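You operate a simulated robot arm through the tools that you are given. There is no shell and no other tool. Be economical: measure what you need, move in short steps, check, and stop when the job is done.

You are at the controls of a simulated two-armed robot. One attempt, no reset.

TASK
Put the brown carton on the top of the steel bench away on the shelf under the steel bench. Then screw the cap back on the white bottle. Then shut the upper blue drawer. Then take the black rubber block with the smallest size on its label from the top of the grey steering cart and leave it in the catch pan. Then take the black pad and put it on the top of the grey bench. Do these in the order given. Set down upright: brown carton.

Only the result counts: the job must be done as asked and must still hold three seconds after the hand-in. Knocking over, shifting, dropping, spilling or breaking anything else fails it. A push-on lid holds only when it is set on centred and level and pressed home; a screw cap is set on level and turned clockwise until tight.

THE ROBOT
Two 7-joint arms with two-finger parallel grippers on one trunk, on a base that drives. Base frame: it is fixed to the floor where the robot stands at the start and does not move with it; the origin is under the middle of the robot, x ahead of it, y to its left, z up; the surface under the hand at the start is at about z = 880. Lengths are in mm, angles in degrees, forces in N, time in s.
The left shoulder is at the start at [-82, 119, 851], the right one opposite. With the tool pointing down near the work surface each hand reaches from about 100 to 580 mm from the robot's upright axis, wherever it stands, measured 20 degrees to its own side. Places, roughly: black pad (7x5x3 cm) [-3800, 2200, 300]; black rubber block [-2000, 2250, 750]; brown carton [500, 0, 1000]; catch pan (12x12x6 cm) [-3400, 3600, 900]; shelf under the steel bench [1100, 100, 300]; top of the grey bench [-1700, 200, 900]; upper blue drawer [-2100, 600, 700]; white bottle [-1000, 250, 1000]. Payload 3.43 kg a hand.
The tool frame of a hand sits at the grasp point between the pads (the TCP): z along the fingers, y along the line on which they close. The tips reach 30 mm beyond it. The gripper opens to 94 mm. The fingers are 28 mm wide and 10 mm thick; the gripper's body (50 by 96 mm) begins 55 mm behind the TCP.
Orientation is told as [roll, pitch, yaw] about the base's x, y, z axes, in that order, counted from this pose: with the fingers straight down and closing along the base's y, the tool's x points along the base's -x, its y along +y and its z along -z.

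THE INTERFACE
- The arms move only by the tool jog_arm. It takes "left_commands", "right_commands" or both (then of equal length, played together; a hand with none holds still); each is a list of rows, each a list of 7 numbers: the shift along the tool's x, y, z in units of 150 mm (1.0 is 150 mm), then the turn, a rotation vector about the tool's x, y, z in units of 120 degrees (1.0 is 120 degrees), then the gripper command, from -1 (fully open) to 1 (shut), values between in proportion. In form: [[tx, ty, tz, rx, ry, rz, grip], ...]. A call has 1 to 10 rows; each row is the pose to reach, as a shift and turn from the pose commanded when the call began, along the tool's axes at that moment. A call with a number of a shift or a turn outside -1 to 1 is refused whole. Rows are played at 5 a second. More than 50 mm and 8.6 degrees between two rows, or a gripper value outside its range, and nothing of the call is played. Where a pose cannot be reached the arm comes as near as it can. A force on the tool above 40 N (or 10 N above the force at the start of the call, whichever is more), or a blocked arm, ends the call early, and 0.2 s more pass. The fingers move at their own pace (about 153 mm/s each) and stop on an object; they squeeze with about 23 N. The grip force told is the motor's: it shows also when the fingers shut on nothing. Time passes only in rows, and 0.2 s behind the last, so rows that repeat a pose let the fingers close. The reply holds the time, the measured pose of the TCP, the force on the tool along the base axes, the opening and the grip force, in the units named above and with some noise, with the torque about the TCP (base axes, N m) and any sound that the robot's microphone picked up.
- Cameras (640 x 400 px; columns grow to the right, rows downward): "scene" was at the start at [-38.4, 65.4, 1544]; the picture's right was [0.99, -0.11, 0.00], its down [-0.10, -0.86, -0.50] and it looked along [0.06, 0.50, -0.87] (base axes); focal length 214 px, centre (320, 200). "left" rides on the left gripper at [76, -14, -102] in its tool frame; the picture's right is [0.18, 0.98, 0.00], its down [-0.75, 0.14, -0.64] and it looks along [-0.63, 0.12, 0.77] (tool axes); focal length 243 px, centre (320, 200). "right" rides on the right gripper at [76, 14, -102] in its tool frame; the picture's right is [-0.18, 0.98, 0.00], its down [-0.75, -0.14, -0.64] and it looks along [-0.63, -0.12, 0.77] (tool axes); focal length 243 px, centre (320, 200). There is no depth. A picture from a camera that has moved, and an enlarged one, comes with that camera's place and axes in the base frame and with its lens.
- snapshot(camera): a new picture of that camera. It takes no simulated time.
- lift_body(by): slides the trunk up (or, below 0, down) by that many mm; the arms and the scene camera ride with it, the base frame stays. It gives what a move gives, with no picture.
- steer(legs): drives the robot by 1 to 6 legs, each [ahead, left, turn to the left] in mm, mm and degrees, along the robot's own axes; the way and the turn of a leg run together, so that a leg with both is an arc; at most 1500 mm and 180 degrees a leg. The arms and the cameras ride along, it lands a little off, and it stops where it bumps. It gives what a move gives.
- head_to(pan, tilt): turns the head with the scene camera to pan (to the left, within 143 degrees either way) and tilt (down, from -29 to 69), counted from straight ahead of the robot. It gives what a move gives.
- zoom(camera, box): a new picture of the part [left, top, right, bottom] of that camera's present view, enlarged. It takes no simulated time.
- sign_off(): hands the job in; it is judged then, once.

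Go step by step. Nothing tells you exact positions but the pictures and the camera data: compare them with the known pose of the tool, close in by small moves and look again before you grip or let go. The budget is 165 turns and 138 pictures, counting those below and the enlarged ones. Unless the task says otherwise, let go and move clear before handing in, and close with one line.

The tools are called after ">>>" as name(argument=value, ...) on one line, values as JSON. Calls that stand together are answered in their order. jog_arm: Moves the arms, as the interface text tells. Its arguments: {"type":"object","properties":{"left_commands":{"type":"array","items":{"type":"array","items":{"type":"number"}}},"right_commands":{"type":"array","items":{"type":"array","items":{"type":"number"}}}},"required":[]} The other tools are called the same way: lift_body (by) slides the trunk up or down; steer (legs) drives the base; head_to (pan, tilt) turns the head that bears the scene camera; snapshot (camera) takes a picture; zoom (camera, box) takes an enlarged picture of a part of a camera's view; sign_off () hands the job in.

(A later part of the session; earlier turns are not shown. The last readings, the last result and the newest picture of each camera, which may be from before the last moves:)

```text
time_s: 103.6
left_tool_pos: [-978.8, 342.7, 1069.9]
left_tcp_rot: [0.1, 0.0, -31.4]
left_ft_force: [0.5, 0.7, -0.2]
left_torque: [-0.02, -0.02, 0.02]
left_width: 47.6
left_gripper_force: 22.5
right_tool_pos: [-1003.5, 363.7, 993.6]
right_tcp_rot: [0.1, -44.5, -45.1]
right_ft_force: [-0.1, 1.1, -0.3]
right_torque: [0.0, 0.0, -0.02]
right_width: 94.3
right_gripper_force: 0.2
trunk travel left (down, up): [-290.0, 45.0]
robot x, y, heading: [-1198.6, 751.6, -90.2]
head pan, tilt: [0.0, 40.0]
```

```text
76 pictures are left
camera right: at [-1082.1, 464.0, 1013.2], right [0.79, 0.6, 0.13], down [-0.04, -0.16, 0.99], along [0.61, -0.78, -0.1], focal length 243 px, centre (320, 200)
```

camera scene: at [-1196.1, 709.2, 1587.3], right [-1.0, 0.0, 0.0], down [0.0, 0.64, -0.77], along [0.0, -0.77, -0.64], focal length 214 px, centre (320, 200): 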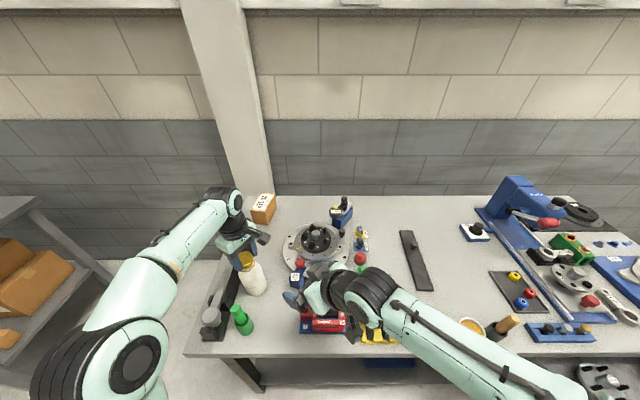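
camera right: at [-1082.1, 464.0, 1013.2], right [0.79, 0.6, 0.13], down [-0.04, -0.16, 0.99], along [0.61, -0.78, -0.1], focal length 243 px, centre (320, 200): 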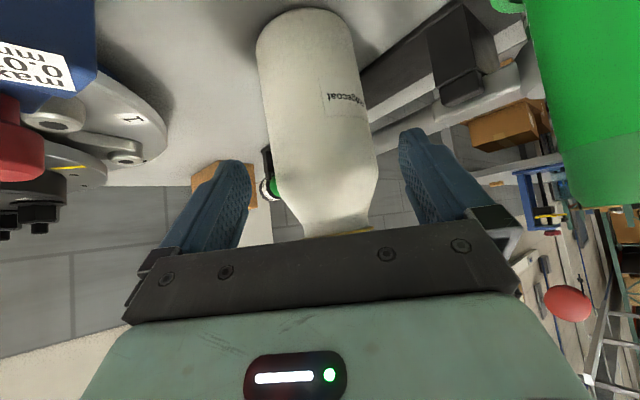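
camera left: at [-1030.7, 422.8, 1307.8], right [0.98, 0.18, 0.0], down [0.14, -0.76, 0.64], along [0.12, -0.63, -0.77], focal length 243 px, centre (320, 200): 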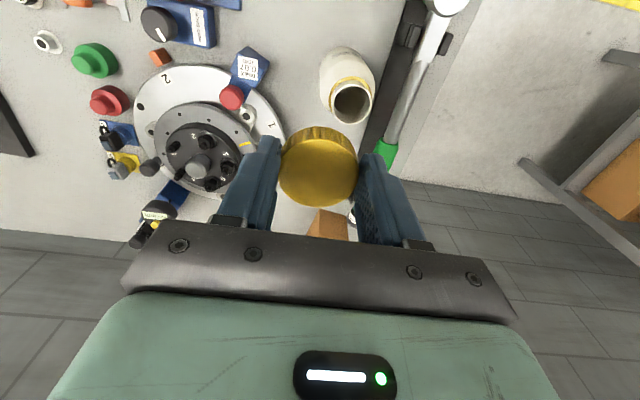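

>>> jog_arm(right_commands=[[0, 0, 0.12, 0, 0, 0, -1], [0, 0, 0.22, 0, 0, 0, -1]])

>>> jog_arm(right_commands=[[0, 0, 0, 0, 0, 0, 0], [0, 0, 0, 0, 0, 0, 1], [0, 0, 0, 0, 0, 0, 1]])

>>> snapshot(camera="right")

>>> zoom(camera="left", box=[220, 60, 420, 260])

```text
time_s: 104.2
left_tool_pos: [-978.5, 343.1, 1071.1]
left_tcp_rot: [0.1, 0.1, -31.4]
left_ft_force: [-0.5, -0.2, -0.4]
left_torque: [0.01, 0.04, -0.01]
left_width: 47.5
left_gripper_force: 22.6
right_tool_pos: [-988.7, 347.3, 970.5]
right_tcp_rot: [0.1, -44.7, -45.2]
right_ft_force: [0.4, -0.7, 1.2]
right_torque: [0.01, -0.01, 0.0]
right_width: 94.2
right_gripper_force: 0.0
trunk travel left (down, up): [-290.0, 45.0]
robot x, y, heading: [-1195.2, 751.1, -89.9]
head pan, tilt: [0.0, 40.0]
```

```text
time_s: 105.0
left_tool_pos: [-979.4, 342.6, 1071.7]
left_tcp_rot: [0.1, 0.1, -31.4]
left_ft_force: [-0.7, -0.6, 0.1]
left_torque: [-0.08, 0.11, -0.01]
left_width: 47.5
left_gripper_force: 23.0
right_tool_pos: [-988.1, 348.2, 970.1]
right_tcp_rot: [0.3, -44.6, -45.1]
right_ft_force: [2.3, 1.5, 1.1]
right_torque: [-0.03, -0.01, 0.05]
right_width: 71.6
right_gripper_force: 22.6
trunk travel left (down, up): [-290.0, 45.0]
robot x, y, heading: [-1197.3, 751.2, -90.1]
head pan, tilt: [0.0, 40.0]
```

```text
75 pictures are left
camera right: at [-1066.1, 448.0, 989.4], right [0.79, 0.6, 0.13], down [-0.04, -0.16, 0.99], along [0.61, -0.78, -0.1], focal length 243 px, centre (320, 200)
```

right: 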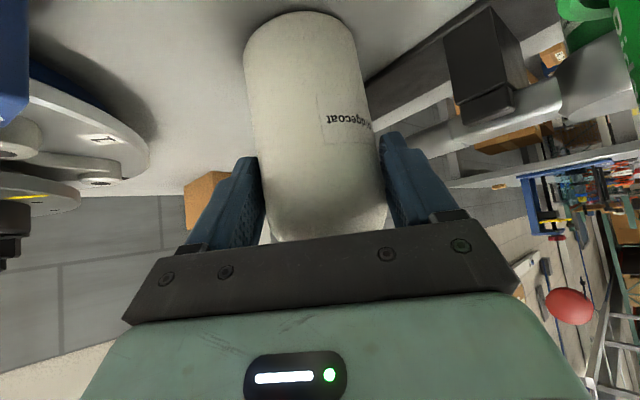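

```text
2.00 times, centred on (320, 160) of left
camera zoom: at [-1051.9, 371.0, 1173.7], right [0.35, 0.94, 0.0], down [0.72, -0.27, 0.64], along [0.6, -0.23, -0.77], focal length 485 px, centre (320, 280)
```

zoom: 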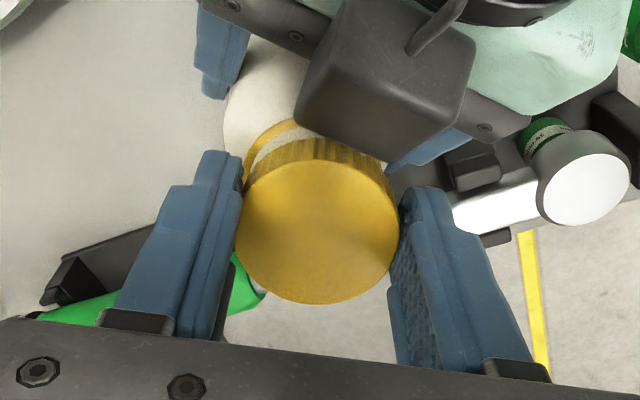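

Both hands hold. Now turn the cap clockwise with light push.

>>> jog_arm(left_commands=[[0, 0, 0.01, 0, 0, 0.05, 1], [0, 0, 0.015, 0, 0, 0.12, 1], [0, 0, 0.02, 0, 0, 0.19, 1], [0, 0, 0.022, 0, 0, 0.26, 1], [0, 0, 0.024, 0, 0, 0.33, 1], [0, 0, 0.026, 0, 0, 0.4, 1], [0, 0, 0.028, 0, 0, 0.47, 1], [0, 0, 0.03, 0, 0, 0.54, 1], [0, 0, 0.032, 0, 0, 0.61, 1], [0, 0, 0.034, 0, 0, 0.68, 1]])

>>> zoom(camera="left", box=[220, 60, 420, 260])

>>> zoom(camera="scene", box=[200, 210, 320, 310])

```text
time_s: 106.6
left_tool_pos: [-976.8, 338.9, 1067.6]
left_tcp_rot: [-0.1, -1.1, -82.2]
left_ft_force: [-2.8, -0.2, 0.5]
left_torque: [-0.06, -0.34, 0.6]
left_width: 48.4
left_gripper_force: 23.2
right_tool_pos: [-984.3, 353.6, 968.6]
right_tcp_rot: [0.2, -44.4, -44.5]
right_ft_force: [1.1, -0.2, -0.7]
right_torque: [-0.07, 0.68, -0.57]
right_width: 70.9
right_gripper_force: 22.7
trunk travel left (down, up): [-290.0, 45.0]
robot x, y, heading: [-1194.6, 751.3, -90.0]
head pan, tilt: [0.0, 40.0]
stopped in row 7 (left hand): the force on the tool passed its limit at 42 N (the readings are from after the stop); the commanded pose is now the measured one
```

```text
2.00 times, centred on (320, 160) of left
camera zoom: at [-1002.9, 415.3, 1169.1], right [0.95, 0.32, -0.01], down [0.24, -0.72, 0.65], along [0.2, -0.62, -0.76], focal length 485 px, centre (320, 280)
```

zoom: 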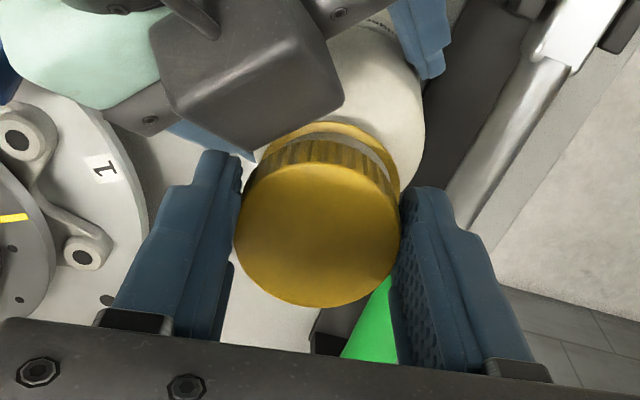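

```text
4.00 times, centred on (260, 260) of scene
camera zoom: at [-1196.8, 710.0, 1587.3], right [-1.0, 0.0, 0.0], down [0.0, 0.64, -0.77], along [0.0, -0.77, -0.64], focal length 858 px, centre (560, -40)
```

zoom: 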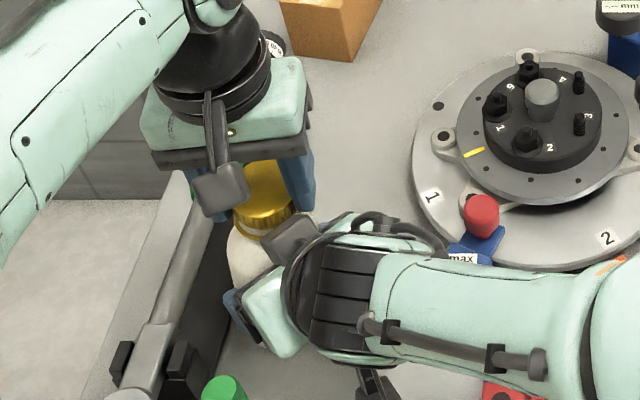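

The left finger ran into the right hand's housing. I'll re-grip the bottle with a flatter right-hand approach.

>>> jog_arm(right_commands=[[0, 0, 0, 0, 0, 0, -1], [0, 0, 0, 0, 0, 0, -1], [0, 0, -0.2, 0, 0, 0, -1], [0, 0, -0.4, 0, 0, 0, -1], [0, 0, -0.6, 0, 0, 0, -1], [0, 0, -0.8, 0, 0, 0, -1]])

>>> jog_arm(right_commands=[[0, 0, 0, 0, -0.05, 0, -1], [0, 0, 0, 0, -0.1, 0, -1], [0, 0, 0, 0, -0.15, 0, -1], [0, 0, 0, 0, -0.2, 0, -1], [0, 0, 0, 0, -0.25, 0, -1]])

>>> snapshot(camera="right")

>>> zoom(camera="scene", box=[180, 190, 340, 350])

```text
time_s: 108.0
left_tool_pos: [-977.3, 339.6, 1067.7]
left_tcp_rot: [-0.2, -0.9, -82.3]
left_ft_force: [0.3, 0.5, 0.2]
left_torque: [0.03, -0.03, 0.0]
left_width: 47.7
left_gripper_force: 22.9
right_tool_pos: [-1045.1, 413.7, 1056.0]
right_tcp_rot: [0.1, -44.4, -44.5]
right_ft_force: [0.7, 0.1, 0.2]
right_torque: [0.01, -0.01, -0.01]
right_width: 94.1
right_gripper_force: 0.1
trunk travel left (down, up): [-290.0, 45.0]
robot x, y, heading: [-1194.7, 753.5, -90.1]
head pan, tilt: [0.0, 40.0]
```

```text
time_s: 109.2
left_tool_pos: [-977.9, 338.8, 1068.4]
left_tcp_rot: [-0.1, -0.9, -82.3]
left_ft_force: [0.1, 0.3, -0.2]
left_torque: [0.03, -0.01, 0.03]
left_width: 47.5
left_gripper_force: 23.0
right_tool_pos: [-1045.2, 411.9, 1055.7]
right_tcp_rot: [0.8, -74.6, -45.3]
right_ft_force: [0.2, -1.2, 0.4]
right_torque: [0.02, 0.03, 0.0]
right_width: 94.2
right_gripper_force: 0.1
right hand out of reach, approached as far as the arm can: row 3
trunk travel left (down, up): [-290.0, 45.0]
robot x, y, heading: [-1194.0, 751.4, -90.2]
head pan, tilt: [0.0, 40.0]
```

```text
71 pictures are left
camera right: at [-1119.1, 504.9, 1008.7], right [0.72, 0.67, 0.18], down [-0.4, 0.19, 0.9], along [0.56, -0.72, 0.4], focal length 243 px, centre (320, 200)
```

right: 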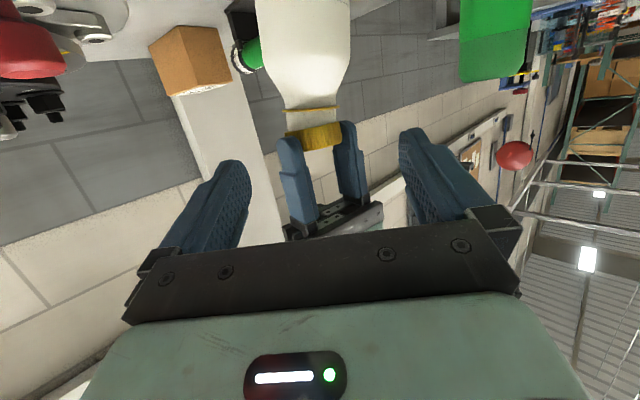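

```text
2.50 times, centred on (260, 270) of scene
camera zoom: at [-1197.4, 709.0, 1587.3], right [-1.0, 0.0, 0.0], down [0.0, 0.64, -0.77], along [0.0, -0.77, -0.64], focal length 536 px, centre (470, 25)
```

zoom: 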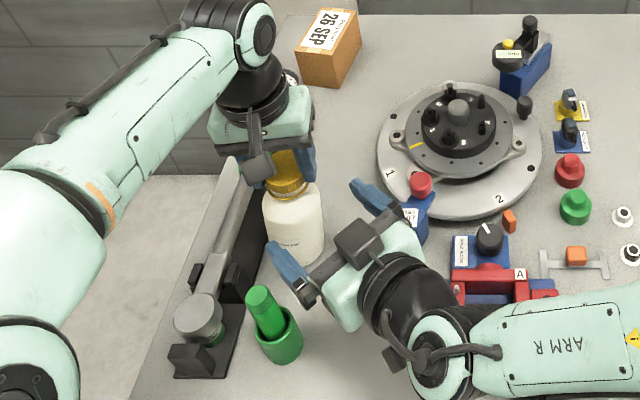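

>>> jog_arm(right_commands=[[0.2, -0.02, 0, 0, 0, 0, -1], [0.37, -0.02, 0, 0, 0, 0, -1], [0.37, -0.02, 0.25, 0, 0, 0, -1], [0.37, -0.02, 0.5, 0, 0, 0, -1]])

>>> snapshot(camera="right")

```text
time_s: 110.2
left_tool_pos: [-977.1, 339.8, 1066.7]
left_tcp_rot: [0.0, -0.9, -82.4]
left_ft_force: [1.3, -0.1, 0.1]
left_torque: [0.01, -0.01, -0.01]
left_width: 47.7
left_gripper_force: 23.4
right_tool_pos: [-1005.5, 365.6, 977.9]
right_tcp_rot: [0.6, -74.4, -45.0]
right_ft_force: [-0.1, 0.6, 0.5]
right_torque: [0.0, 0.01, 0.01]
right_width: 94.1
right_gripper_force: 0.1
trunk travel left (down, up): [-290.0, 45.0]
robot x, y, heading: [-1194.6, 749.1, -90.1]
head pan, tilt: [0.0, 40.0]
```

```text
69 pictures are left
camera right: at [-1079.7, 459.9, 933.0], right [0.72, 0.67, 0.18], down [-0.4, 0.19, 0.9], along [0.56, -0.72, 0.4], focal length 243 px, centre (320, 200)
```

right: 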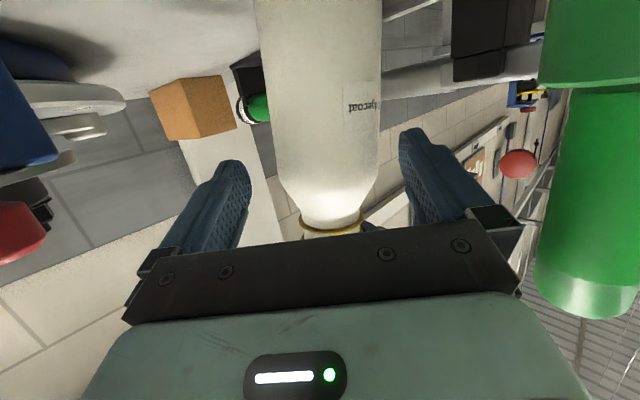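

>>> jog_arm(right_commands=[[0, 0, 0.12, 0, 0, 0, -1], [0, 0, 0.24, 0, 0, 0, -1], [0, 0, 0.24, 0, 0, 0, 0], [0, 0, 0.24, 0, 0, 0, 1], [0, 0, 0.24, 0, 0, 0, 1]])

>>> jog_arm(left_commands=[[0, 0, 0, 0, 0, 0, 0.2], [0, 0, 0, 0, 0, 0, -0.4], [0, 0, 0, 0, 0, 0, -0.4]])

>>> zoom(camera="left", box=[220, 60, 420, 260])

```text
time_s: 111.4
left_tool_pos: [-977.0, 339.4, 1067.4]
left_tcp_rot: [-0.2, -1.0, -82.2]
left_ft_force: [0.7, -0.4, -0.7]
left_torque: [0.04, -0.02, 0.03]
left_width: 47.8
left_gripper_force: 23.2
right_tool_pos: [-980.0, 344.7, 970.7]
right_tcp_rot: [0.8, -74.4, -45.1]
right_ft_force: [-0.1, -1.1, -0.5]
right_torque: [0.02, 0.0, -0.06]
right_width: 71.8
right_gripper_force: 23.1
trunk travel left (down, up): [-290.0, 45.0]
robot x, y, heading: [-1199.4, 750.7, -90.2]
head pan, tilt: [0.0, 40.0]
```

```text
time_s: 112.2
left_tool_pos: [-978.0, 339.7, 1068.3]
left_tcp_rot: [-0.1, -0.9, -82.2]
left_ft_force: [-0.6, 0.1, 0.6]
left_torque: [0.0, 0.01, -0.04]
left_width: 65.8
left_gripper_force: 0.0
right_tool_pos: [-980.1, 343.2, 970.2]
right_tcp_rot: [0.7, -74.3, -45.2]
right_ft_force: [-0.6, 0.3, -0.1]
right_torque: [0.01, 0.04, -0.02]
right_width: 71.7
right_gripper_force: 22.6
trunk travel left (down, up): [-290.0, 45.0]
robot x, y, heading: [-1193.1, 750.6, -90.1]
head pan, tilt: [0.0, 40.0]
```

```text
2.00 times, centred on (320, 160) of left
camera zoom: at [-1002.5, 415.2, 1169.0], right [0.95, 0.31, -0.01], down [0.24, -0.72, 0.65], along [0.2, -0.62, -0.76], focal length 485 px, centre (320, 280)
```

zoom: 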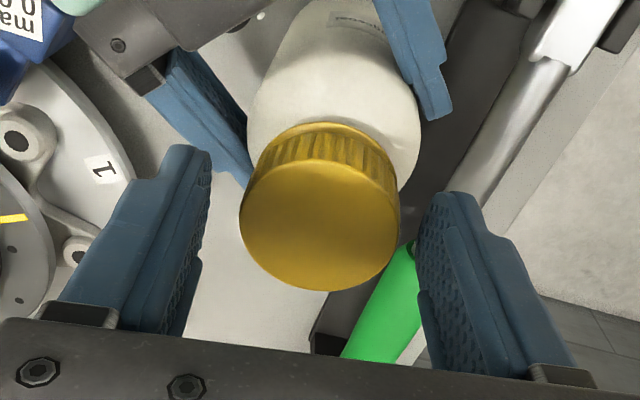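

The cap dropped fully onto the neck when released. Wind the left hand back, re-level, and grip again.

>>> jog_arm(left_commands=[[0.004, 0, 0, 0.0075, 0, 0, -0.4], [0.004, 0, 0, 0.0075, 0, 0, -0.4]])

>>> jog_arm(left_commands=[[0, 0, 0, 0, 0, -0.07, -0.4], [0, 0, 0, 0, 0, -0.14, -0.4], [0, 0, 0, 0, 0, -0.21, -0.4], [0, 0, 0, 0, 0, -0.28, -0.4], [0, 0, 0, 0, 0, -0.35, -0.4], [0, 0, 0, 0, 0, -0.42, -0.4], [0, 0, 0.01, 0, 0, -0.45, -0.4], [0, 0, 0.01, 0, 0, -0.45, 1], [0, 0, 0.01, 0, 0, -0.45, 1]])

>>> zoom(camera="left", box=[220, 60, 420, 260])

```text
time_s: 112.8
left_tool_pos: [-977.9, 339.8, 1067.0]
left_tcp_rot: [-1.0, -0.9, -82.3]
left_ft_force: [0.3, -0.2, -0.5]
left_torque: [0.01, -0.01, 0.03]
left_width: 65.8
left_gripper_force: 0.1
right_tool_pos: [-979.6, 344.0, 971.0]
right_tcp_rot: [0.7, -74.5, -45.0]
right_ft_force: [0.3, 0.5, 0.1]
right_torque: [0.04, 0.04, -0.02]
right_width: 71.8
right_gripper_force: 23.2
trunk travel left (down, up): [-290.0, 45.0]
robot x, y, heading: [-1192.2, 754.2, -90.2]
head pan, tilt: [0.0, 40.0]
```

```text
time_s: 114.8
left_tool_pos: [-978.2, 339.9, 1066.3]
left_tcp_rot: [-1.5, 0.1, -28.4]
left_ft_force: [0.0, -10.2, 0.6]
left_torque: [-0.5, 0.06, -0.08]
left_width: 47.7
left_gripper_force: 23.0
right_tool_pos: [-980.1, 344.8, 970.1]
right_tcp_rot: [0.7, -74.4, -45.0]
right_ft_force: [-0.5, 9.9, -0.3]
right_torque: [-0.44, -0.06, 0.1]
right_width: 69.6
right_gripper_force: 23.2
trunk travel left (down, up): [-290.0, 45.0]
robot x, y, heading: [-1193.5, 754.0, -90.2]
head pan, tilt: [0.0, 40.0]
```

```text
2.00 times, centred on (320, 160) of left
camera zoom: at [-1050.3, 365.6, 1169.3], right [0.3, 0.95, -0.03], down [0.74, -0.22, 0.64], along [0.6, -0.21, -0.77], focal length 485 px, centre (320, 280)
```

zoom: 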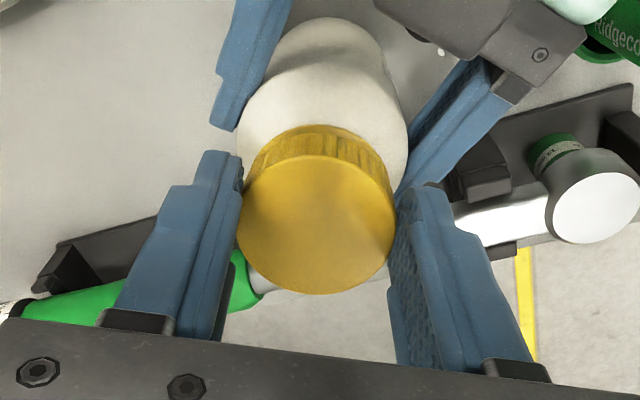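

>>> jog_arm(left_commands=[[0, 0, 0, 0, 0, 0, -0.3], [0.008, 0.017, 0, -0.0125, 0, 0, -0.3], [0.008, 0.017, 0, -0.0125, 0, 0, -0.3], [0.008, 0.017, 0, -0.0125, 0, 0, 1], [0.008, 0.017, 0, -0.0125, 0, 0, 1], [0.008, 0.017, 0, -0.0125, 0, 0, 1]])

```text
time_s: 116.2
left_tool_pos: [-979.6, 342.6, 1066.5]
left_tcp_rot: [-0.1, 0.2, -28.4]
left_ft_force: [-1.9, -15.5, 0.5]
left_torque: [-0.78, 0.07, -0.15]
left_width: 47.7
left_gripper_force: 23.1
right_tool_pos: [-980.0, 346.8, 970.3]
right_tcp_rot: [0.8, -74.4, -44.7]
right_ft_force: [2.2, 15.9, -1.9]
right_torque: [-0.68, 0.14, 0.2]
right_width: 69.0
right_gripper_force: 23.5
trunk travel left (down, up): [-290.0, 45.0]
robot x, y, heading: [-1192.6, 751.6, -90.1]
head pan, tilt: [0.0, 40.0]
```

>>> jog_arm(left_commands=[[0, 0, 0, 0, 0, 0, -0.3], [0, 0, 0, 0, 0, 0, -0.3], [-0.022, -0.041, 0, 0, 0, 0, -0.3], [-0.022, -0.041, 0, 0, 0, 0, 1], [-0.022, -0.041, 0, 0, 0, 0, 1], [-0.022, -0.041, 0, 0, 0, 0, 1]])

```text
time_s: 117.6
left_tool_pos: [-977.9, 336.3, 1065.8]
left_tcp_rot: [0.3, 0.3, -28.3]
left_ft_force: [2.5, 9.3, 0.2]
left_torque: [0.35, -0.09, 0.05]
left_width: 48.0
left_gripper_force: 23.0
right_tool_pos: [-981.3, 343.4, 970.9]
right_tcp_rot: [0.6, -74.3, -45.2]
right_ft_force: [-3.7, -10.0, 1.3]
right_torque: [0.47, 0.01, -0.03]
right_width: 69.1
right_gripper_force: 22.9
trunk travel left (down, up): [-290.0, 45.0]
robot x, y, heading: [-1195.8, 752.5, -90.2]
head pan, tilt: [0.0, 40.0]
```

>>> jog_arm(left_commands=[[0.008, 0.0155, 0, 0, 0, 0, 1], [0.008, 0.0155, 0.003, 0, 0, 0.065, 1], [0.008, 0.0155, 0.005, 0, 0, 0.13, 1], [0.008, 0.0155, 0.007, 0, 0, 0.2, 1], [0.008, 0.0155, 0.009, 0, 0, 0.27, 1], [0.008, 0.0155, 0.011, 0, 0, 0.34, 1], [0.008, 0.0155, 0.012, 0, 0, 0.41, 1], [0.008, 0.0155, 0.013, 0, 0, 0.48, 1], [0.008, 0.0155, 0.014, 0, 0, 0.55, 1], [0.008, 0.0155, 0.015, 0, 0, 0.62, 1]])

>>> zoom(camera="left", box=[220, 60, 420, 260])

```text
time_s: 119.8
left_tool_pos: [-974.4, 338.5, 1063.9]
left_tcp_rot: [0.3, 0.1, -102.6]
left_ft_force: [26.8, 6.7, 18.0]
left_torque: [0.3, -1.17, 0.19]
left_width: 47.7
left_gripper_force: 23.6
right_tool_pos: [-984.0, 343.2, 969.7]
right_tcp_rot: [0.4, -74.3, -45.2]
right_ft_force: [-27.3, -7.3, -2.9]
right_torque: [0.27, -0.98, -0.37]
right_width: 69.8
right_gripper_force: 23.1
trunk travel left (down, up): [-290.0, 45.0]
robot x, y, heading: [-1195.1, 750.5, -90.0]
head pan, tilt: [0.0, 40.0]
```

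```text
2.00 times, centred on (320, 160) of left
camera zoom: at [-972.8, 416.5, 1167.4], right [1.0, -0.04, 0.01], down [-0.03, -0.77, 0.64], along [-0.02, -0.64, -0.77], focal length 485 px, centre (320, 280)
```

zoom: 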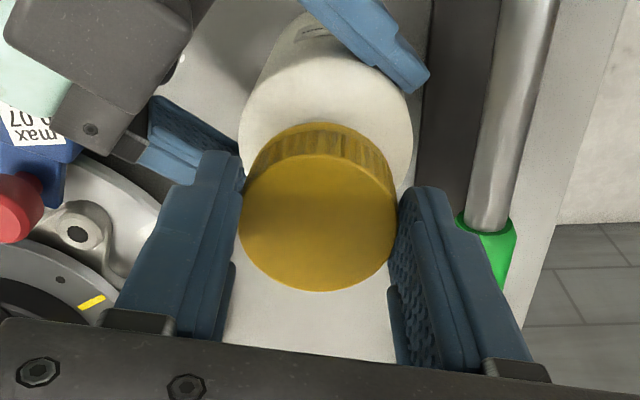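

>>> jog_arm(left_commands=[[0, 0, -0.01, 0, 0, 0, -0.3], [0, 0, -0.01, 0, 0, 0, -0.3], [0, 0.025, -0.01, 0, 0, 0, -0.3], [0, 0.025, -0.01, 0, 0, 0, 1], [0, 0.025, -0.01, 0, 0, 0, 1], [0, 0.025, -0.01, 0, 0, 0, 1]])

```text
time_s: 121.2
left_tool_pos: [-973.6, 338.2, 1065.5]
left_tcp_rot: [-0.1, 0.1, -102.7]
left_ft_force: [13.3, -10.8, -4.4]
left_torque: [-0.78, -0.57, 0.0]
left_width: 47.2
left_gripper_force: 23.5
right_tool_pos: [-978.2, 344.0, 971.0]
right_tcp_rot: [0.8, -74.5, -45.1]
right_ft_force: [-14.1, 11.3, 1.6]
right_torque: [-0.29, -0.72, -0.03]
right_width: 69.3
right_gripper_force: 23.2
trunk travel left (down, up): [-290.0, 45.0]
robot x, y, heading: [-1195.2, 752.8, -90.1]
head pan, tilt: [0.0, 40.0]
```

>>> jog_arm(left_commands=[[0, 0, 0, 0, 0, 0, -0.3], [0, 0, 0, 0, 0, 0, -0.3], [-0.014, 0.03, 0, 0, 0, 0, -0.3], [-0.014, 0.03, 0, 0, 0, 0, -0.3]])

>>> zoom(camera="left", box=[220, 60, 420, 260])

>>> zoom(camera="scene", box=[200, 210, 320, 310])

```text
time_s: 122.2
left_tool_pos: [-968.9, 336.4, 1065.5]
left_tcp_rot: [-0.2, 0.2, -102.7]
left_ft_force: [-0.1, -0.4, 0.2]
left_torque: [0.0, -0.01, 0.0]
left_width: 61.0
left_gripper_force: 0.0
right_tool_pos: [-980.6, 343.6, 970.0]
right_tcp_rot: [0.6, -74.4, -45.0]
right_ft_force: [0.1, 0.0, -2.1]
right_torque: [0.05, 0.01, 0.02]
right_width: 69.2
right_gripper_force: 23.5
trunk travel left (down, up): [-290.0, 45.0]
robot x, y, heading: [-1194.5, 750.3, -90.1]
head pan, tilt: [0.0, 40.0]
```

```text
2.00 times, centred on (320, 160) of left
camera zoom: at [-967.5, 412.4, 1169.0], right [1.0, -0.04, 0.0], down [-0.03, -0.77, 0.64], along [-0.03, -0.64, -0.77], focal length 485 px, centre (320, 280)
```

zoom: 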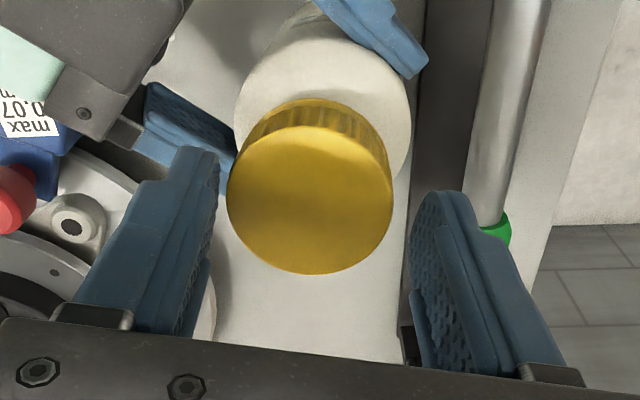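

```text
4.00 times, centred on (260, 260) of scene
camera zoom: at [-1196.6, 709.8, 1587.3], right [-1.0, 0.0, 0.0], down [0.0, 0.64, -0.77], along [0.0, -0.77, -0.64], focal length 858 px, centre (560, -40)
```

zoom: 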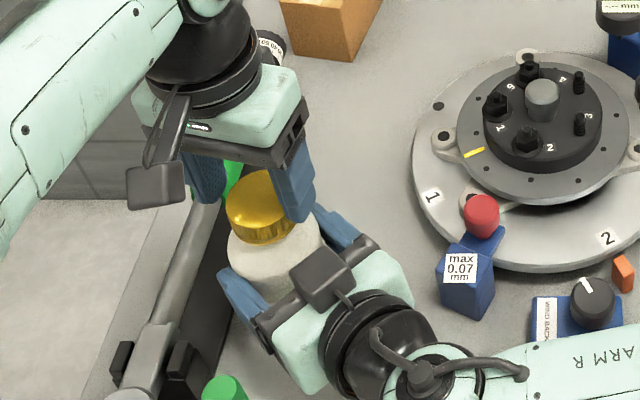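

>>> jog_arm(left_commands=[[0.033, -0.02, 0, 0, 0, 0, -0.3], [0.033, -0.02, 0, 0, 0, 0, 1], [0.033, -0.02, 0, 0, 0, 0, 1], [0.033, -0.02, 0, 0, 0, 0, 1]])

```text
time_s: 123.2
left_tool_pos: [-972.7, 340.1, 1065.5]
left_tcp_rot: [-0.1, 0.1, -102.7]
left_ft_force: [-0.3, -0.8, -0.4]
left_torque: [-0.03, -0.03, 0.02]
left_width: 47.5
left_gripper_force: 22.9
right_tool_pos: [-981.1, 343.4, 972.1]
right_tcp_rot: [0.7, -74.4, -45.2]
right_ft_force: [-0.3, 0.9, -1.7]
right_torque: [0.0, 0.0, 0.0]
right_width: 69.2
right_gripper_force: 23.5
trunk travel left (down, up): [-290.0, 45.0]
robot x, y, heading: [-1194.7, 753.3, -90.3]
head pan, tilt: [0.0, 40.0]
```

Centred with zero side load. Turn clockwise on from here.

>>> jog_arm(left_commands=[[0, 0, 0.003, 0, 0, 0.065, 1], [0, 0, 0.005, 0, 0, 0.13, 1], [0, 0, 0.007, 0, 0, 0.195, 1], [0, 0, 0.009, 0, 0, 0.26, 1], [0, 0, 0.011, 0, 0, 0.325, 1], [0, 0, 0.012, 0, 0, 0.39, 1], [0, 0, 0.013, 0, 0, 0.455, 1], [0, 0, 0.014, 0, 0, 0.52, 1], [0, 0, 0.015, 0, 0, 0.585, 1], [0, 0, 0.015, 0, 0, 0.65, 1]])

>>> zoom(camera="left", box=[220, 60, 420, 260])

```text
time_s: 125.4
left_tool_pos: [-972.2, 339.9, 1064.0]
left_tcp_rot: [0.0, 0.0, 179.2]
left_ft_force: [14.8, -16.8, 9.0]
left_torque: [-0.57, -0.76, 0.09]
left_width: 47.4
left_gripper_force: 23.4
right_tool_pos: [-980.8, 344.8, 970.1]
right_tcp_rot: [0.8, -74.4, -44.9]
right_ft_force: [-19.5, 15.4, -2.1]
right_torque: [-0.72, -0.29, -0.01]
right_width: 69.1
right_gripper_force: 23.1
trunk travel left (down, up): [-290.0, 45.0]
robot x, y, heading: [-1191.6, 752.2, -90.4]
head pan, tilt: [0.0, 40.0]
```

```text
2.00 times, centred on (320, 160) of left
camera zoom: at [-895.7, 353.5, 1166.7], right [0.17, -0.99, 0.0], down [-0.76, -0.13, 0.64], along [-0.63, -0.11, -0.77], focal length 485 px, centre (320, 280)
```

zoom: 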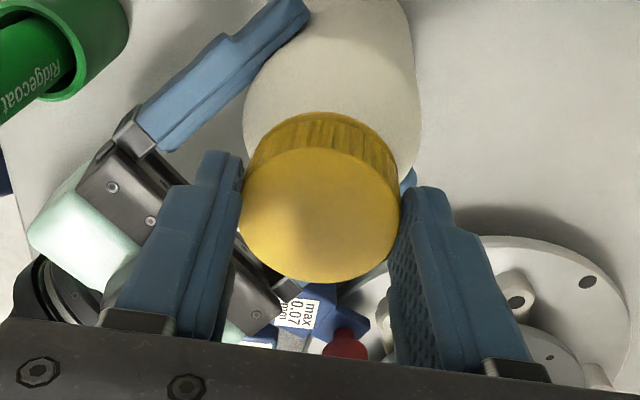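

>>> jog_arm(left_commands=[[0, 0, -0.005, 0, 0, 0, -0.3], [0, 0, -0.005, 0, 0, -0.07, -0.3], [0, 0, -0.005, 0, 0, -0.14, -0.3], [0, 0, -0.005, 0, 0, -0.21, -0.3], [0, 0, -0.005, 0, 0, -0.28, -0.3], [0, 0, -0.005, 0, 0, -0.35, -0.3], [0, 0, -0.005, 0, 0, -0.42, -0.3], [0, 0, -0.005, 0, 0, -0.49, -0.3], [0, 0, -0.005, 0, 0, -0.56, -0.3], [0, 0, -0.005, 0, 0, -0.63, -0.3]])

>>> jog_arm(left_commands=[[0, 0, 0, 0, 0, -0.07, -0.3], [0, 0, 0, 0, 0, -0.14, -0.3], [0, 0, 0, 0, 0, -0.21, -0.3], [0, 0, 0, 0, 0, -0.28, -0.3], [0, 0, 0, 0, 0, -0.35, -0.3], [0, 0, 0, 0, 0, -0.42, -0.3], [0, 0, 0, 0, 0, -0.49, -0.3], [0, 0, 0, 0, 0, -0.56, -0.3], [0, 0, 0, 0, 0, -0.63, -0.3]])

>>> zoom(camera="left", box=[220, 60, 420, 260])

>>> snapshot(camera="right")

```text
time_s: 127.6
left_tool_pos: [-972.2, 339.5, 1063.9]
left_tcp_rot: [-0.3, 0.2, -105.1]
left_ft_force: [0.0, -0.2, 0.7]
left_torque: [0.01, -0.02, 0.01]
left_width: 61.1
left_gripper_force: 0.1
right_tool_pos: [-980.8, 343.0, 970.4]
right_tcp_rot: [0.7, -74.4, -44.9]
right_ft_force: [-0.2, -0.3, 1.4]
right_torque: [-0.01, 0.02, 0.01]
right_width: 69.2
right_gripper_force: 23.0
trunk travel left (down, up): [-290.0, 45.0]
robot x, y, heading: [-1195.8, 750.6, -90.3]
head pan, tilt: [0.0, 40.0]
```

```text
time_s: 129.6
left_tool_pos: [-970.3, 340.4, 1064.2]
left_tcp_rot: [0.1, 0.3, -29.4]
left_ft_force: [0.3, 0.5, 0.4]
left_torque: [-0.01, 0.05, 0.02]
left_width: 61.3
left_gripper_force: 0.1
right_tool_pos: [-981.2, 344.3, 970.4]
right_tcp_rot: [0.8, -74.4, -45.0]
right_ft_force: [-1.2, -0.7, 1.9]
right_torque: [-0.11, 0.06, -0.02]
right_width: 69.1
right_gripper_force: 22.6
trunk travel left (down, up): [-290.0, 45.0]
robot x, y, heading: [-1193.8, 751.0, -90.1]
head pan, tilt: [0.0, 40.0]
```

```text
2.00 times, centred on (320, 160) of left
camera zoom: at [-1044.8, 365.2, 1167.0], right [0.32, 0.95, 0.0], down [0.73, -0.25, 0.64], along [0.61, -0.2, -0.77], focal length 485 px, centre (320, 280)
```

zoom: 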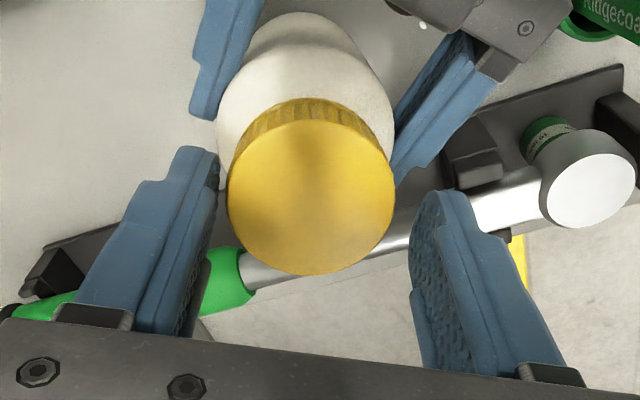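

```text
61 pictures are left
camera right: at [-1054.9, 437.9, 924.7], right [0.72, 0.67, 0.18], down [-0.4, 0.19, 0.9], along [0.57, -0.72, 0.4], focal length 243 px, centre (320, 200)
```

right: 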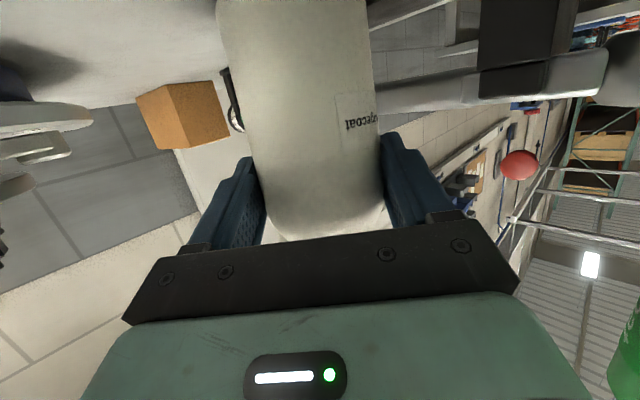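

>>> jog_arm(left_commands=[[0.045, -0.017, 0, 0, 0, 0, -0.3], [0.045, -0.017, 0, 0, 0, 0, 1], [0.045, -0.017, 0, 0, 0, 0, 1], [0.045, -0.017, 0, 0, 0, 0, 1]])

```text
time_s: 130.6
left_tool_pos: [-978.3, 341.6, 1064.4]
left_tcp_rot: [0.1, 0.1, -29.5]
left_ft_force: [1.5, -4.7, 0.5]
left_torque: [-0.15, -0.05, -0.05]
left_width: 47.6
left_gripper_force: 23.0
right_tool_pos: [-980.4, 344.8, 969.8]
right_tcp_rot: [0.7, -74.4, -45.0]
right_ft_force: [-2.7, 4.3, 0.2]
right_torque: [-0.29, -0.03, 0.05]
right_width: 69.2
right_gripper_force: 23.5
trunk travel left (down, up): [-290.0, 45.0]
robot x, y, heading: [-1194.5, 752.5, -90.0]
head pan, tilt: [0.0, 40.0]
```

>>> jog_arm(left_commands=[[0, 0, 0.002, 0, 0, 0.07, 1], [0, 0, 0.004, 0, 0, 0.14, 1], [0, 0, 0.005, 0, 0, 0.21, 1], [0, 0, 0.006, 0, 0, 0.28, 1], [0, 0, 0.007, 0, 0, 0.35, 1], [0, 0, 0.008, 0, 0, 0.42, 1], [0, 0, 0.009, 0, 0, 0.49, 1], [0, 0, 0.01, 0, 0, 0.56, 1], [0, 0, 0.01, 0, 0, 0.63, 1]])

>>> jog_arm(left_commands=[[0, 0, 0.002, 0, 0, 0.07, 1], [0, 0, 0.004, 0, 0, 0.14, 1], [0, 0, 0.005, 0, 0, 0.21, 1], [0, 0, 0.006, 0, 0, 0.28, 1], [0, 0, 0.007, 0, 0, 0.35, 1], [0, 0, 0.008, 0, 0, 0.42, 1], [0, 0, 0.009, 0, 0, 0.49, 1], [0, 0, 0.01, 0, 0, 0.56, 1], [0, 0, 0.01, 0, 0, 0.63, 1]])

```text
time_s: 132.6
left_tool_pos: [-976.1, 341.6, 1062.9]
left_tcp_rot: [0.2, 0.1, -105.2]
left_ft_force: [24.8, 2.3, 11.6]
left_torque: [0.37, -1.19, 0.2]
left_width: 47.1
left_gripper_force: 23.1
right_tool_pos: [-982.0, 343.9, 970.8]
right_tcp_rot: [0.4, -74.4, -45.2]
right_ft_force: [-24.1, -1.6, -1.4]
right_torque: [0.03, -0.88, -0.28]
right_width: 69.2
right_gripper_force: 23.1
trunk travel left (down, up): [-290.0, 45.0]
robot x, y, heading: [-1193.5, 751.7, -90.3]
head pan, tilt: [0.0, 40.0]
```

```text
time_s: 134.6
left_tool_pos: [-979.4, 341.6, 1059.1]
left_tcp_rot: [-0.2, -0.2, 179.0]
left_ft_force: [3.0, -4.9, 2.8]
left_torque: [-0.36, -0.21, 0.63]
left_width: 47.6
left_gripper_force: 22.8
right_tool_pos: [-979.0, 346.0, 970.7]
right_tcp_rot: [1.0, -74.4, -45.1]
right_ft_force: [-1.5, 5.4, -3.8]
right_torque: [-0.05, 0.06, -0.67]
right_width: 69.3
right_gripper_force: 23.3
trunk travel left (down, up): [-290.0, 45.0]
robot x, y, heading: [-1194.6, 749.6, -89.9]
head pan, tilt: [0.0, 40.0]
```

Torque rose to 0.63 N·m and the cap drew down – it seems to be tight. Confirm with a re-grip and one more turn.

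>>> jog_arm(left_commands=[[0, 0, 0, 0, 0, 0, -0.3], [0, 0, 0, 0, 0, -0.07, -0.3], [0, 0, 0, 0, 0, -0.14, -0.3], [0, 0, 0, 0, 0, -0.21, -0.3], [0, 0, 0, 0, 0, -0.28, -0.3], [0, 0, 0, 0, 0, -0.35, -0.3], [0, 0, 0, 0, 0, -0.42, -0.3], [0, 0, 0, 0, 0, -0.49, -0.3], [0, 0, 0, 0, 0, -0.56, -0.3], [0, 0, 0, 0, 0, -0.6, -0.3]])

>>> zoom(camera="left", box=[220, 60, 420, 260])

```text
time_s: 136.8
left_tool_pos: [-978.1, 341.7, 1061.6]
left_tcp_rot: [-0.2, 0.2, -108.6]
left_ft_force: [-0.4, 0.5, -0.8]
left_torque: [-0.01, 0.02, -0.04]
left_width: 61.0
left_gripper_force: 0.0
right_tool_pos: [-980.3, 343.9, 971.1]
right_tcp_rot: [0.7, -74.3, -45.1]
right_ft_force: [0.0, -0.3, -1.2]
right_torque: [0.0, 0.03, -0.02]
right_width: 69.0
right_gripper_force: 23.1
trunk travel left (down, up): [-290.0, 45.0]
robot x, y, heading: [-1194.0, 750.0, -90.0]
head pan, tilt: [0.0, 40.0]
```

```text
2.00 times, centred on (320, 160) of left
camera zoom: at [-968.2, 418.3, 1164.2], right [0.99, -0.14, 0.0], down [-0.1, -0.76, 0.64], along [-0.09, -0.63, -0.77], focal length 485 px, centre (320, 280)
```

zoom: 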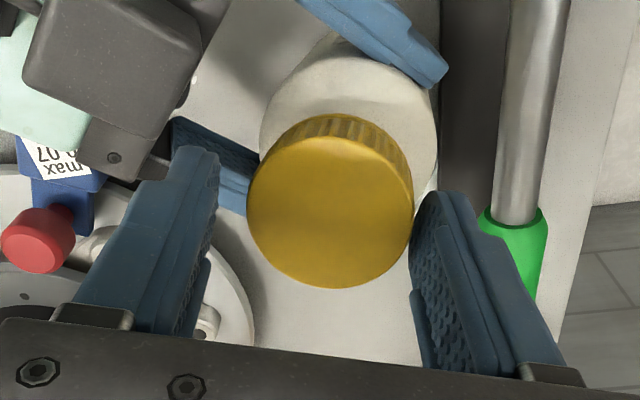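

>>> jog_arm(left_commands=[[0.02, 0.019, 0.01, 0, 0, 0, -0.3], [0.02, 0.019, 0.01, 0, 0, 0, 1], [0.02, 0.019, 0.01, 0, 0, 0, 1], [0.02, 0.019, 0.01, 0, 0, 0.06, 1], [0.02, 0.019, 0.01, 0, 0, 0.13, 1], [0.02, 0.019, 0.01, 0, 0, 0.2, 1], [0.02, 0.019, 0.01, 0, 0, 0.27, 1], [0.02, 0.019, 0.01, 0, 0, 0.34, 1]])

```text
time_s: 138.6
left_tool_pos: [-972.4, 343.6, 1061.7]
left_tcp_rot: [0.1, 0.2, -149.5]
left_ft_force: [21.7, -10.4, 7.8]
left_torque: [-0.54, -0.94, 0.77]
left_width: 48.1
left_gripper_force: 23.2
right_tool_pos: [-981.6, 344.2, 970.4]
right_tcp_rot: [0.6, -74.3, -45.2]
right_ft_force: [-24.4, 10.3, -0.7]
right_torque: [-0.46, -0.71, -0.77]
right_width: 69.5
right_gripper_force: 22.4
trunk travel left (down, up): [-290.0, 45.0]
robot x, y, heading: [-1193.1, 753.5, -90.0]
head pan, tilt: [0.0, 40.0]
```

Tight (0.77 N·m, slipping). Release the cap and raise the left hand, then release the bottle with the right.

>>> jog_arm(left_commands=[[0, 0, 0, 0, 0, 0, -0.3], [0, 0, 0, 0, 0, 0, -0.7], [0, 0, 0, 0, 0, 0, -0.7], [0, 0, -0.2, 0, 0, 0, -0.7], [0, 0, -0.5, 0, 0, 0, -0.7], [0, 0, -0.8, 0, 0, 0, -0.7], [0, 0, -1, 0, 0, 0, -0.7]])

>>> jog_arm(right_commands=[[0, 0, 0, 0, 0, 0, -0.7], [0, 0, 0, 0, 0, 0, -1], [0, 0, 0, 0, 0, 0, -1], [0, 0, -0.25, 0, 0, 0, -1], [0, 0, -0.5, 0, 0, 0, -1], [0, 0, -0.75, 0, 0, 0, -1], [0, 0, -0.95, 0, 0, 0, -1]])

>>> zoom(camera="scene", box=[200, 200, 320, 320])

```text
time_s: 140.2
left_tool_pos: [-977.2, 341.6, 1208.9]
left_tcp_rot: [-0.3, 0.0, -149.6]
left_ft_force: [-0.3, -0.2, 0.0]
left_torque: [0.03, -0.03, -0.02]
left_width: 80.0
left_gripper_force: 0.0
right_tool_pos: [-980.5, 343.9, 969.7]
right_tcp_rot: [0.8, -74.4, -45.2]
right_ft_force: [0.0, 0.8, -2.1]
right_torque: [0.05, 0.04, 0.04]
right_width: 69.3
right_gripper_force: 23.3
trunk travel left (down, up): [-290.0, 45.0]
robot x, y, heading: [-1196.8, 750.3, -90.2]
head pan, tilt: [0.0, 40.0]
```

```text
time_s: 141.8
left_tool_pos: [-977.0, 340.5, 1208.9]
left_tcp_rot: [-0.2, 0.0, -149.6]
left_ft_force: [-0.5, -0.3, -0.5]
left_torque: [-0.01, 0.0, 0.02]
left_width: 79.7
left_gripper_force: 0.0
right_tool_pos: [-1079.7, 443.1, 1008.9]
right_tcp_rot: [0.6, -74.4, -44.9]
right_ft_force: [-0.2, -0.2, -0.8]
right_torque: [0.02, -0.02, -0.02]
right_width: 94.1
right_gripper_force: 0.1
trunk travel left (down, up): [-290.0, 45.0]
robot x, y, heading: [-1195.6, 752.2, -90.2]
head pan, tilt: [0.0, 40.0]
```

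```text
3.33 times, centred on (260, 260) of scene
camera zoom: at [-1197.1, 710.3, 1587.3], right [-1.0, 0.0, 0.0], down [0.0, 0.64, -0.77], along [0.0, -0.77, -0.64], focal length 715 px, centre (520, 0)
```

zoom: 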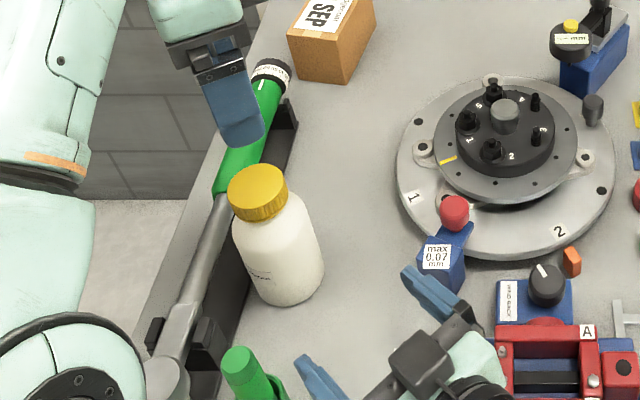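

Bottle capped. Now back off and go to the blue drawer.

>>> jog_arm(right_commands=[[-0.25, 0, -0.1, 0, 0, 0, -1], [-0.5, 0, -0.2, 0, 0, 0, -1], [-0.75, 0, -0.3, 0, 0, 0, -1], [-1.0, 0, -0.4, 0, 0, 0, -1]])

>>> steer(legs=[[-500, 0, 0], [0, -750, 0]])

>>> snapshot(camera="scene")

```text
time_s: 142.8
left_tool_pos: [-975.8, 340.7, 1209.6]
left_tcp_rot: [-0.3, 0.0, -149.6]
left_ft_force: [0.3, 0.1, 0.3]
left_torque: [0.03, -0.01, 0.03]
left_width: 79.8
left_gripper_force: 0.1
right_tool_pos: [-1091.4, 453.1, 1170.5]
right_tcp_rot: [0.8, -74.4, -44.9]
right_ft_force: [-0.7, 0.2, 0.3]
right_torque: [0.02, 0.02, 0.0]
right_width: 93.8
right_gripper_force: 0.0
trunk travel left (down, up): [-290.0, 45.0]
robot x, y, heading: [-1191.3, 749.5, -90.3]
head pan, tilt: [0.0, 40.0]
```

```text
time_s: 152.2
left_tool_pos: [-1715.2, 844.9, 1210.4]
left_tcp_rot: [-0.3, 0.0, -149.6]
left_ft_force: [0.3, -0.1, 0.1]
left_torque: [-0.02, 0.04, 0.0]
left_width: 79.8
left_gripper_force: 0.1
right_tool_pos: [-1830.2, 956.4, 1169.5]
right_tcp_rot: [0.7, -74.3, -45.1]
right_ft_force: [-0.6, -0.4, -0.8]
right_torque: [0.02, 0.0, -0.01]
right_width: 94.1
right_gripper_force: 0.0
trunk travel left (down, up): [-290.0, 45.0]
robot x, y, heading: [-1935.5, 1253.7, -90.0]
head pan, tilt: [0.0, 40.0]
```

```text
58 pictures are left
camera scene: at [-1935.1, 1213.4, 1587.3], right [-1.0, 0.0, 0.0], down [0.0, 0.64, -0.77], along [0.0, -0.77, -0.64], focal length 214 px, centre (320, 200)
```

scene: 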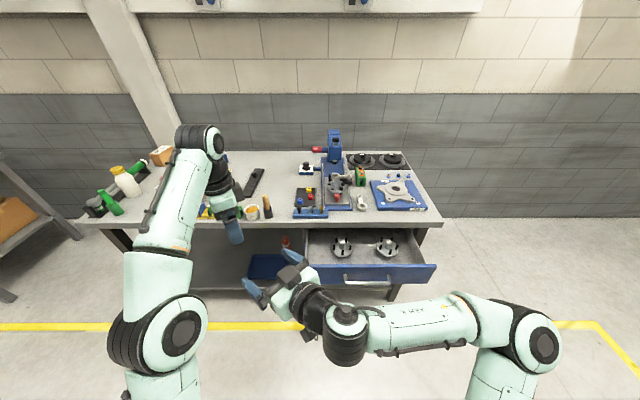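

The upper drawer is open about 180 mm, front centre near (-2165, 710, 780). I'll tuck the left hand, aim the right fingers straight at the drawer and close them.

>>> jog_arm(left_commands=[[0.06, -0.11, -0.075, 0, 0, 0, -0.7], [0.12, -0.22, -0.15, 0, 0, 0, -0.7], [0.19, -0.32, -0.225, 0, 0, 0, -0.7], [0.25, -0.43, -0.3, 0, 0, 0, -0.7], [0.32, -0.54, -0.375, 0, 0, 0, -0.7], [0.38, -0.65, -0.45, 0, 0, 0, -0.7], [0.44, -0.75, -0.525, 0, 0, 0, -0.7], [0.506, -0.862, -0.6, 0, 0, 0, -0.7]], right_commands=[[0, 0, 0, 0.045, 0, 0.012, 0], [0, 0, 0, 0.09, 0, 0.024, 0.5], [0, 0, 0, 0.136, 0, 0.036, 1], [0, 0, 0, 0.181, 0, 0.048, 1], [0, 0, 0, 0.226, 0, 0.061, 1], [0, 0, 0, 0.272, 0, 0.073, 1], [0, 0, 0, 0.317, 0, 0.085, 1], [0, 0, 0, 0.362, 0, 0.097, 1]])

>>> steer(legs=[[0, -335, 0]])

>>> lift_body(by=-250)

>>> jog_arm(right_commands=[[0.2, 0, 0, 0, 0, 0, 1], [0.4, 0, 0, 0, 0, 0, 1], [0.6, 0, 0, 0, 0, 0, 1], [0.8, 0, 0, 0, 0, 0, 1], [0.98, 0, 0, 0, 0, 0, 1]])

>>> head_to(pan=5, tilt=45)

>>> snapshot(camera="scene")

```text
time_s: 154.0
left_tool_pos: [-1713.4, 950.7, 1273.4]
left_tcp_rot: [-0.1, -0.1, -149.8]
left_ft_force: [-0.1, -0.3, 0.2]
left_torque: [0.01, 0.01, -0.03]
left_width: 80.0
left_gripper_force: 0.1
left hand out of reach, approached as far as the arm can: row 6, 7, 8
right_tool_pos: [-1828.6, 956.0, 1169.1]
right_tcp_rot: [-1.0, -74.5, -88.5]
right_ft_force: [0.1, -0.5, -0.8]
right_torque: [-0.04, 0.02, 0.0]
right_width: 0.0
right_gripper_force: 22.2
trunk travel left (down, up): [-290.0, 45.0]
robot x, y, heading: [-1932.3, 1253.5, -90.5]
head pan, tilt: [0.0, 40.0]
```

```text
time_s: 157.5
left_tool_pos: [-2048.9, 951.3, 1272.4]
left_tcp_rot: [-0.2, -0.2, -149.9]
left_ft_force: [0.0, 0.3, -0.5]
left_torque: [-0.04, -0.03, 0.0]
left_width: 79.9
left_gripper_force: 0.0
right_tool_pos: [-2164.4, 957.8, 1170.4]
right_tcp_rot: [-1.1, -74.5, -88.7]
right_ft_force: [-0.5, 0.5, -0.3]
right_torque: [-0.01, 0.03, -0.03]
right_width: 0.0
right_gripper_force: 23.2
trunk travel left (down, up): [-290.0, 45.0]
robot x, y, heading: [-2268.8, 1255.1, -90.5]
head pan, tilt: [0.0, 40.0]
```

```text
time_s: 160.1
left_tool_pos: [-2049.4, 937.2, 979.1]
left_tcp_rot: [-5.2, 2.9, -149.9]
left_ft_force: [0.3, 0.0, -0.5]
left_torque: [0.02, -0.01, 0.02]
left_width: 79.8
left_gripper_force: 0.1
right_tool_pos: [-2163.8, 957.1, 921.0]
right_tcp_rot: [-0.9, -74.4, -88.6]
right_ft_force: [-0.2, -0.8, -0.6]
right_torque: [0.0, -0.01, 0.03]
right_width: 0.1
right_gripper_force: 22.1
trunk travel left (down, up): [-40.0, 295.0]
robot x, y, heading: [-2270.1, 1258.1, -90.5]
head pan, tilt: [0.0, 40.0]
```

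```text
time_s: 161.3
left_tool_pos: [-2049.4, 937.2, 977.7]
left_tcp_rot: [-5.2, 2.9, -150.0]
left_ft_force: [0.7, 0.3, 0.0]
left_torque: [0.06, -0.01, -0.04]
left_width: 80.0
left_gripper_force: 0.0
right_tool_pos: [-2166.7, 998.8, 777.7]
right_tcp_rot: [-0.9, -74.5, -88.8]
right_ft_force: [0.1, 0.8, 0.0]
right_torque: [0.03, 0.01, -0.02]
right_width: 0.0
right_gripper_force: 23.1
trunk travel left (down, up): [-40.0, 295.0]
robot x, y, heading: [-2264.1, 1257.4, -90.3]
head pan, tilt: [0.0, 40.0]
```

```text
time_s: 162.0
left_tool_pos: [-2049.7, 936.7, 978.2]
left_tcp_rot: [-5.3, 2.8, -150.0]
left_ft_force: [0.2, 0.9, -0.4]
left_torque: [-0.03, 0.0, 0.0]
left_width: 79.9
left_gripper_force: 0.0
right_tool_pos: [-2167.2, 999.0, 778.5]
right_tcp_rot: [-1.1, -74.4, -88.7]
right_ft_force: [-0.3, 1.0, -0.2]
right_torque: [-0.01, 0.01, -0.02]
right_width: 0.0
right_gripper_force: 23.1
trunk travel left (down, up): [-40.0, 295.0]
robot x, y, heading: [-2268.7, 1259.1, -90.4]
head pan, tilt: [5.0, 45.0]
```

```text
57 pictures are left
camera scene: at [-2261.8, 1177.3, 1319.6], right [-1.0, -0.08, 0.0], down [-0.06, 0.7, -0.71], along [0.06, -0.71, -0.71], focal length 214 px, centre (320, 200)
```

scene: 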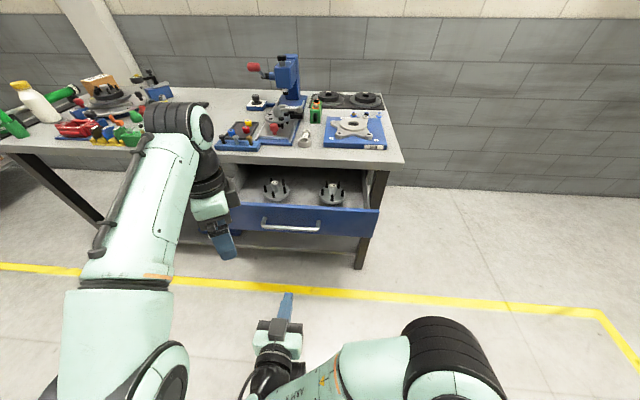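

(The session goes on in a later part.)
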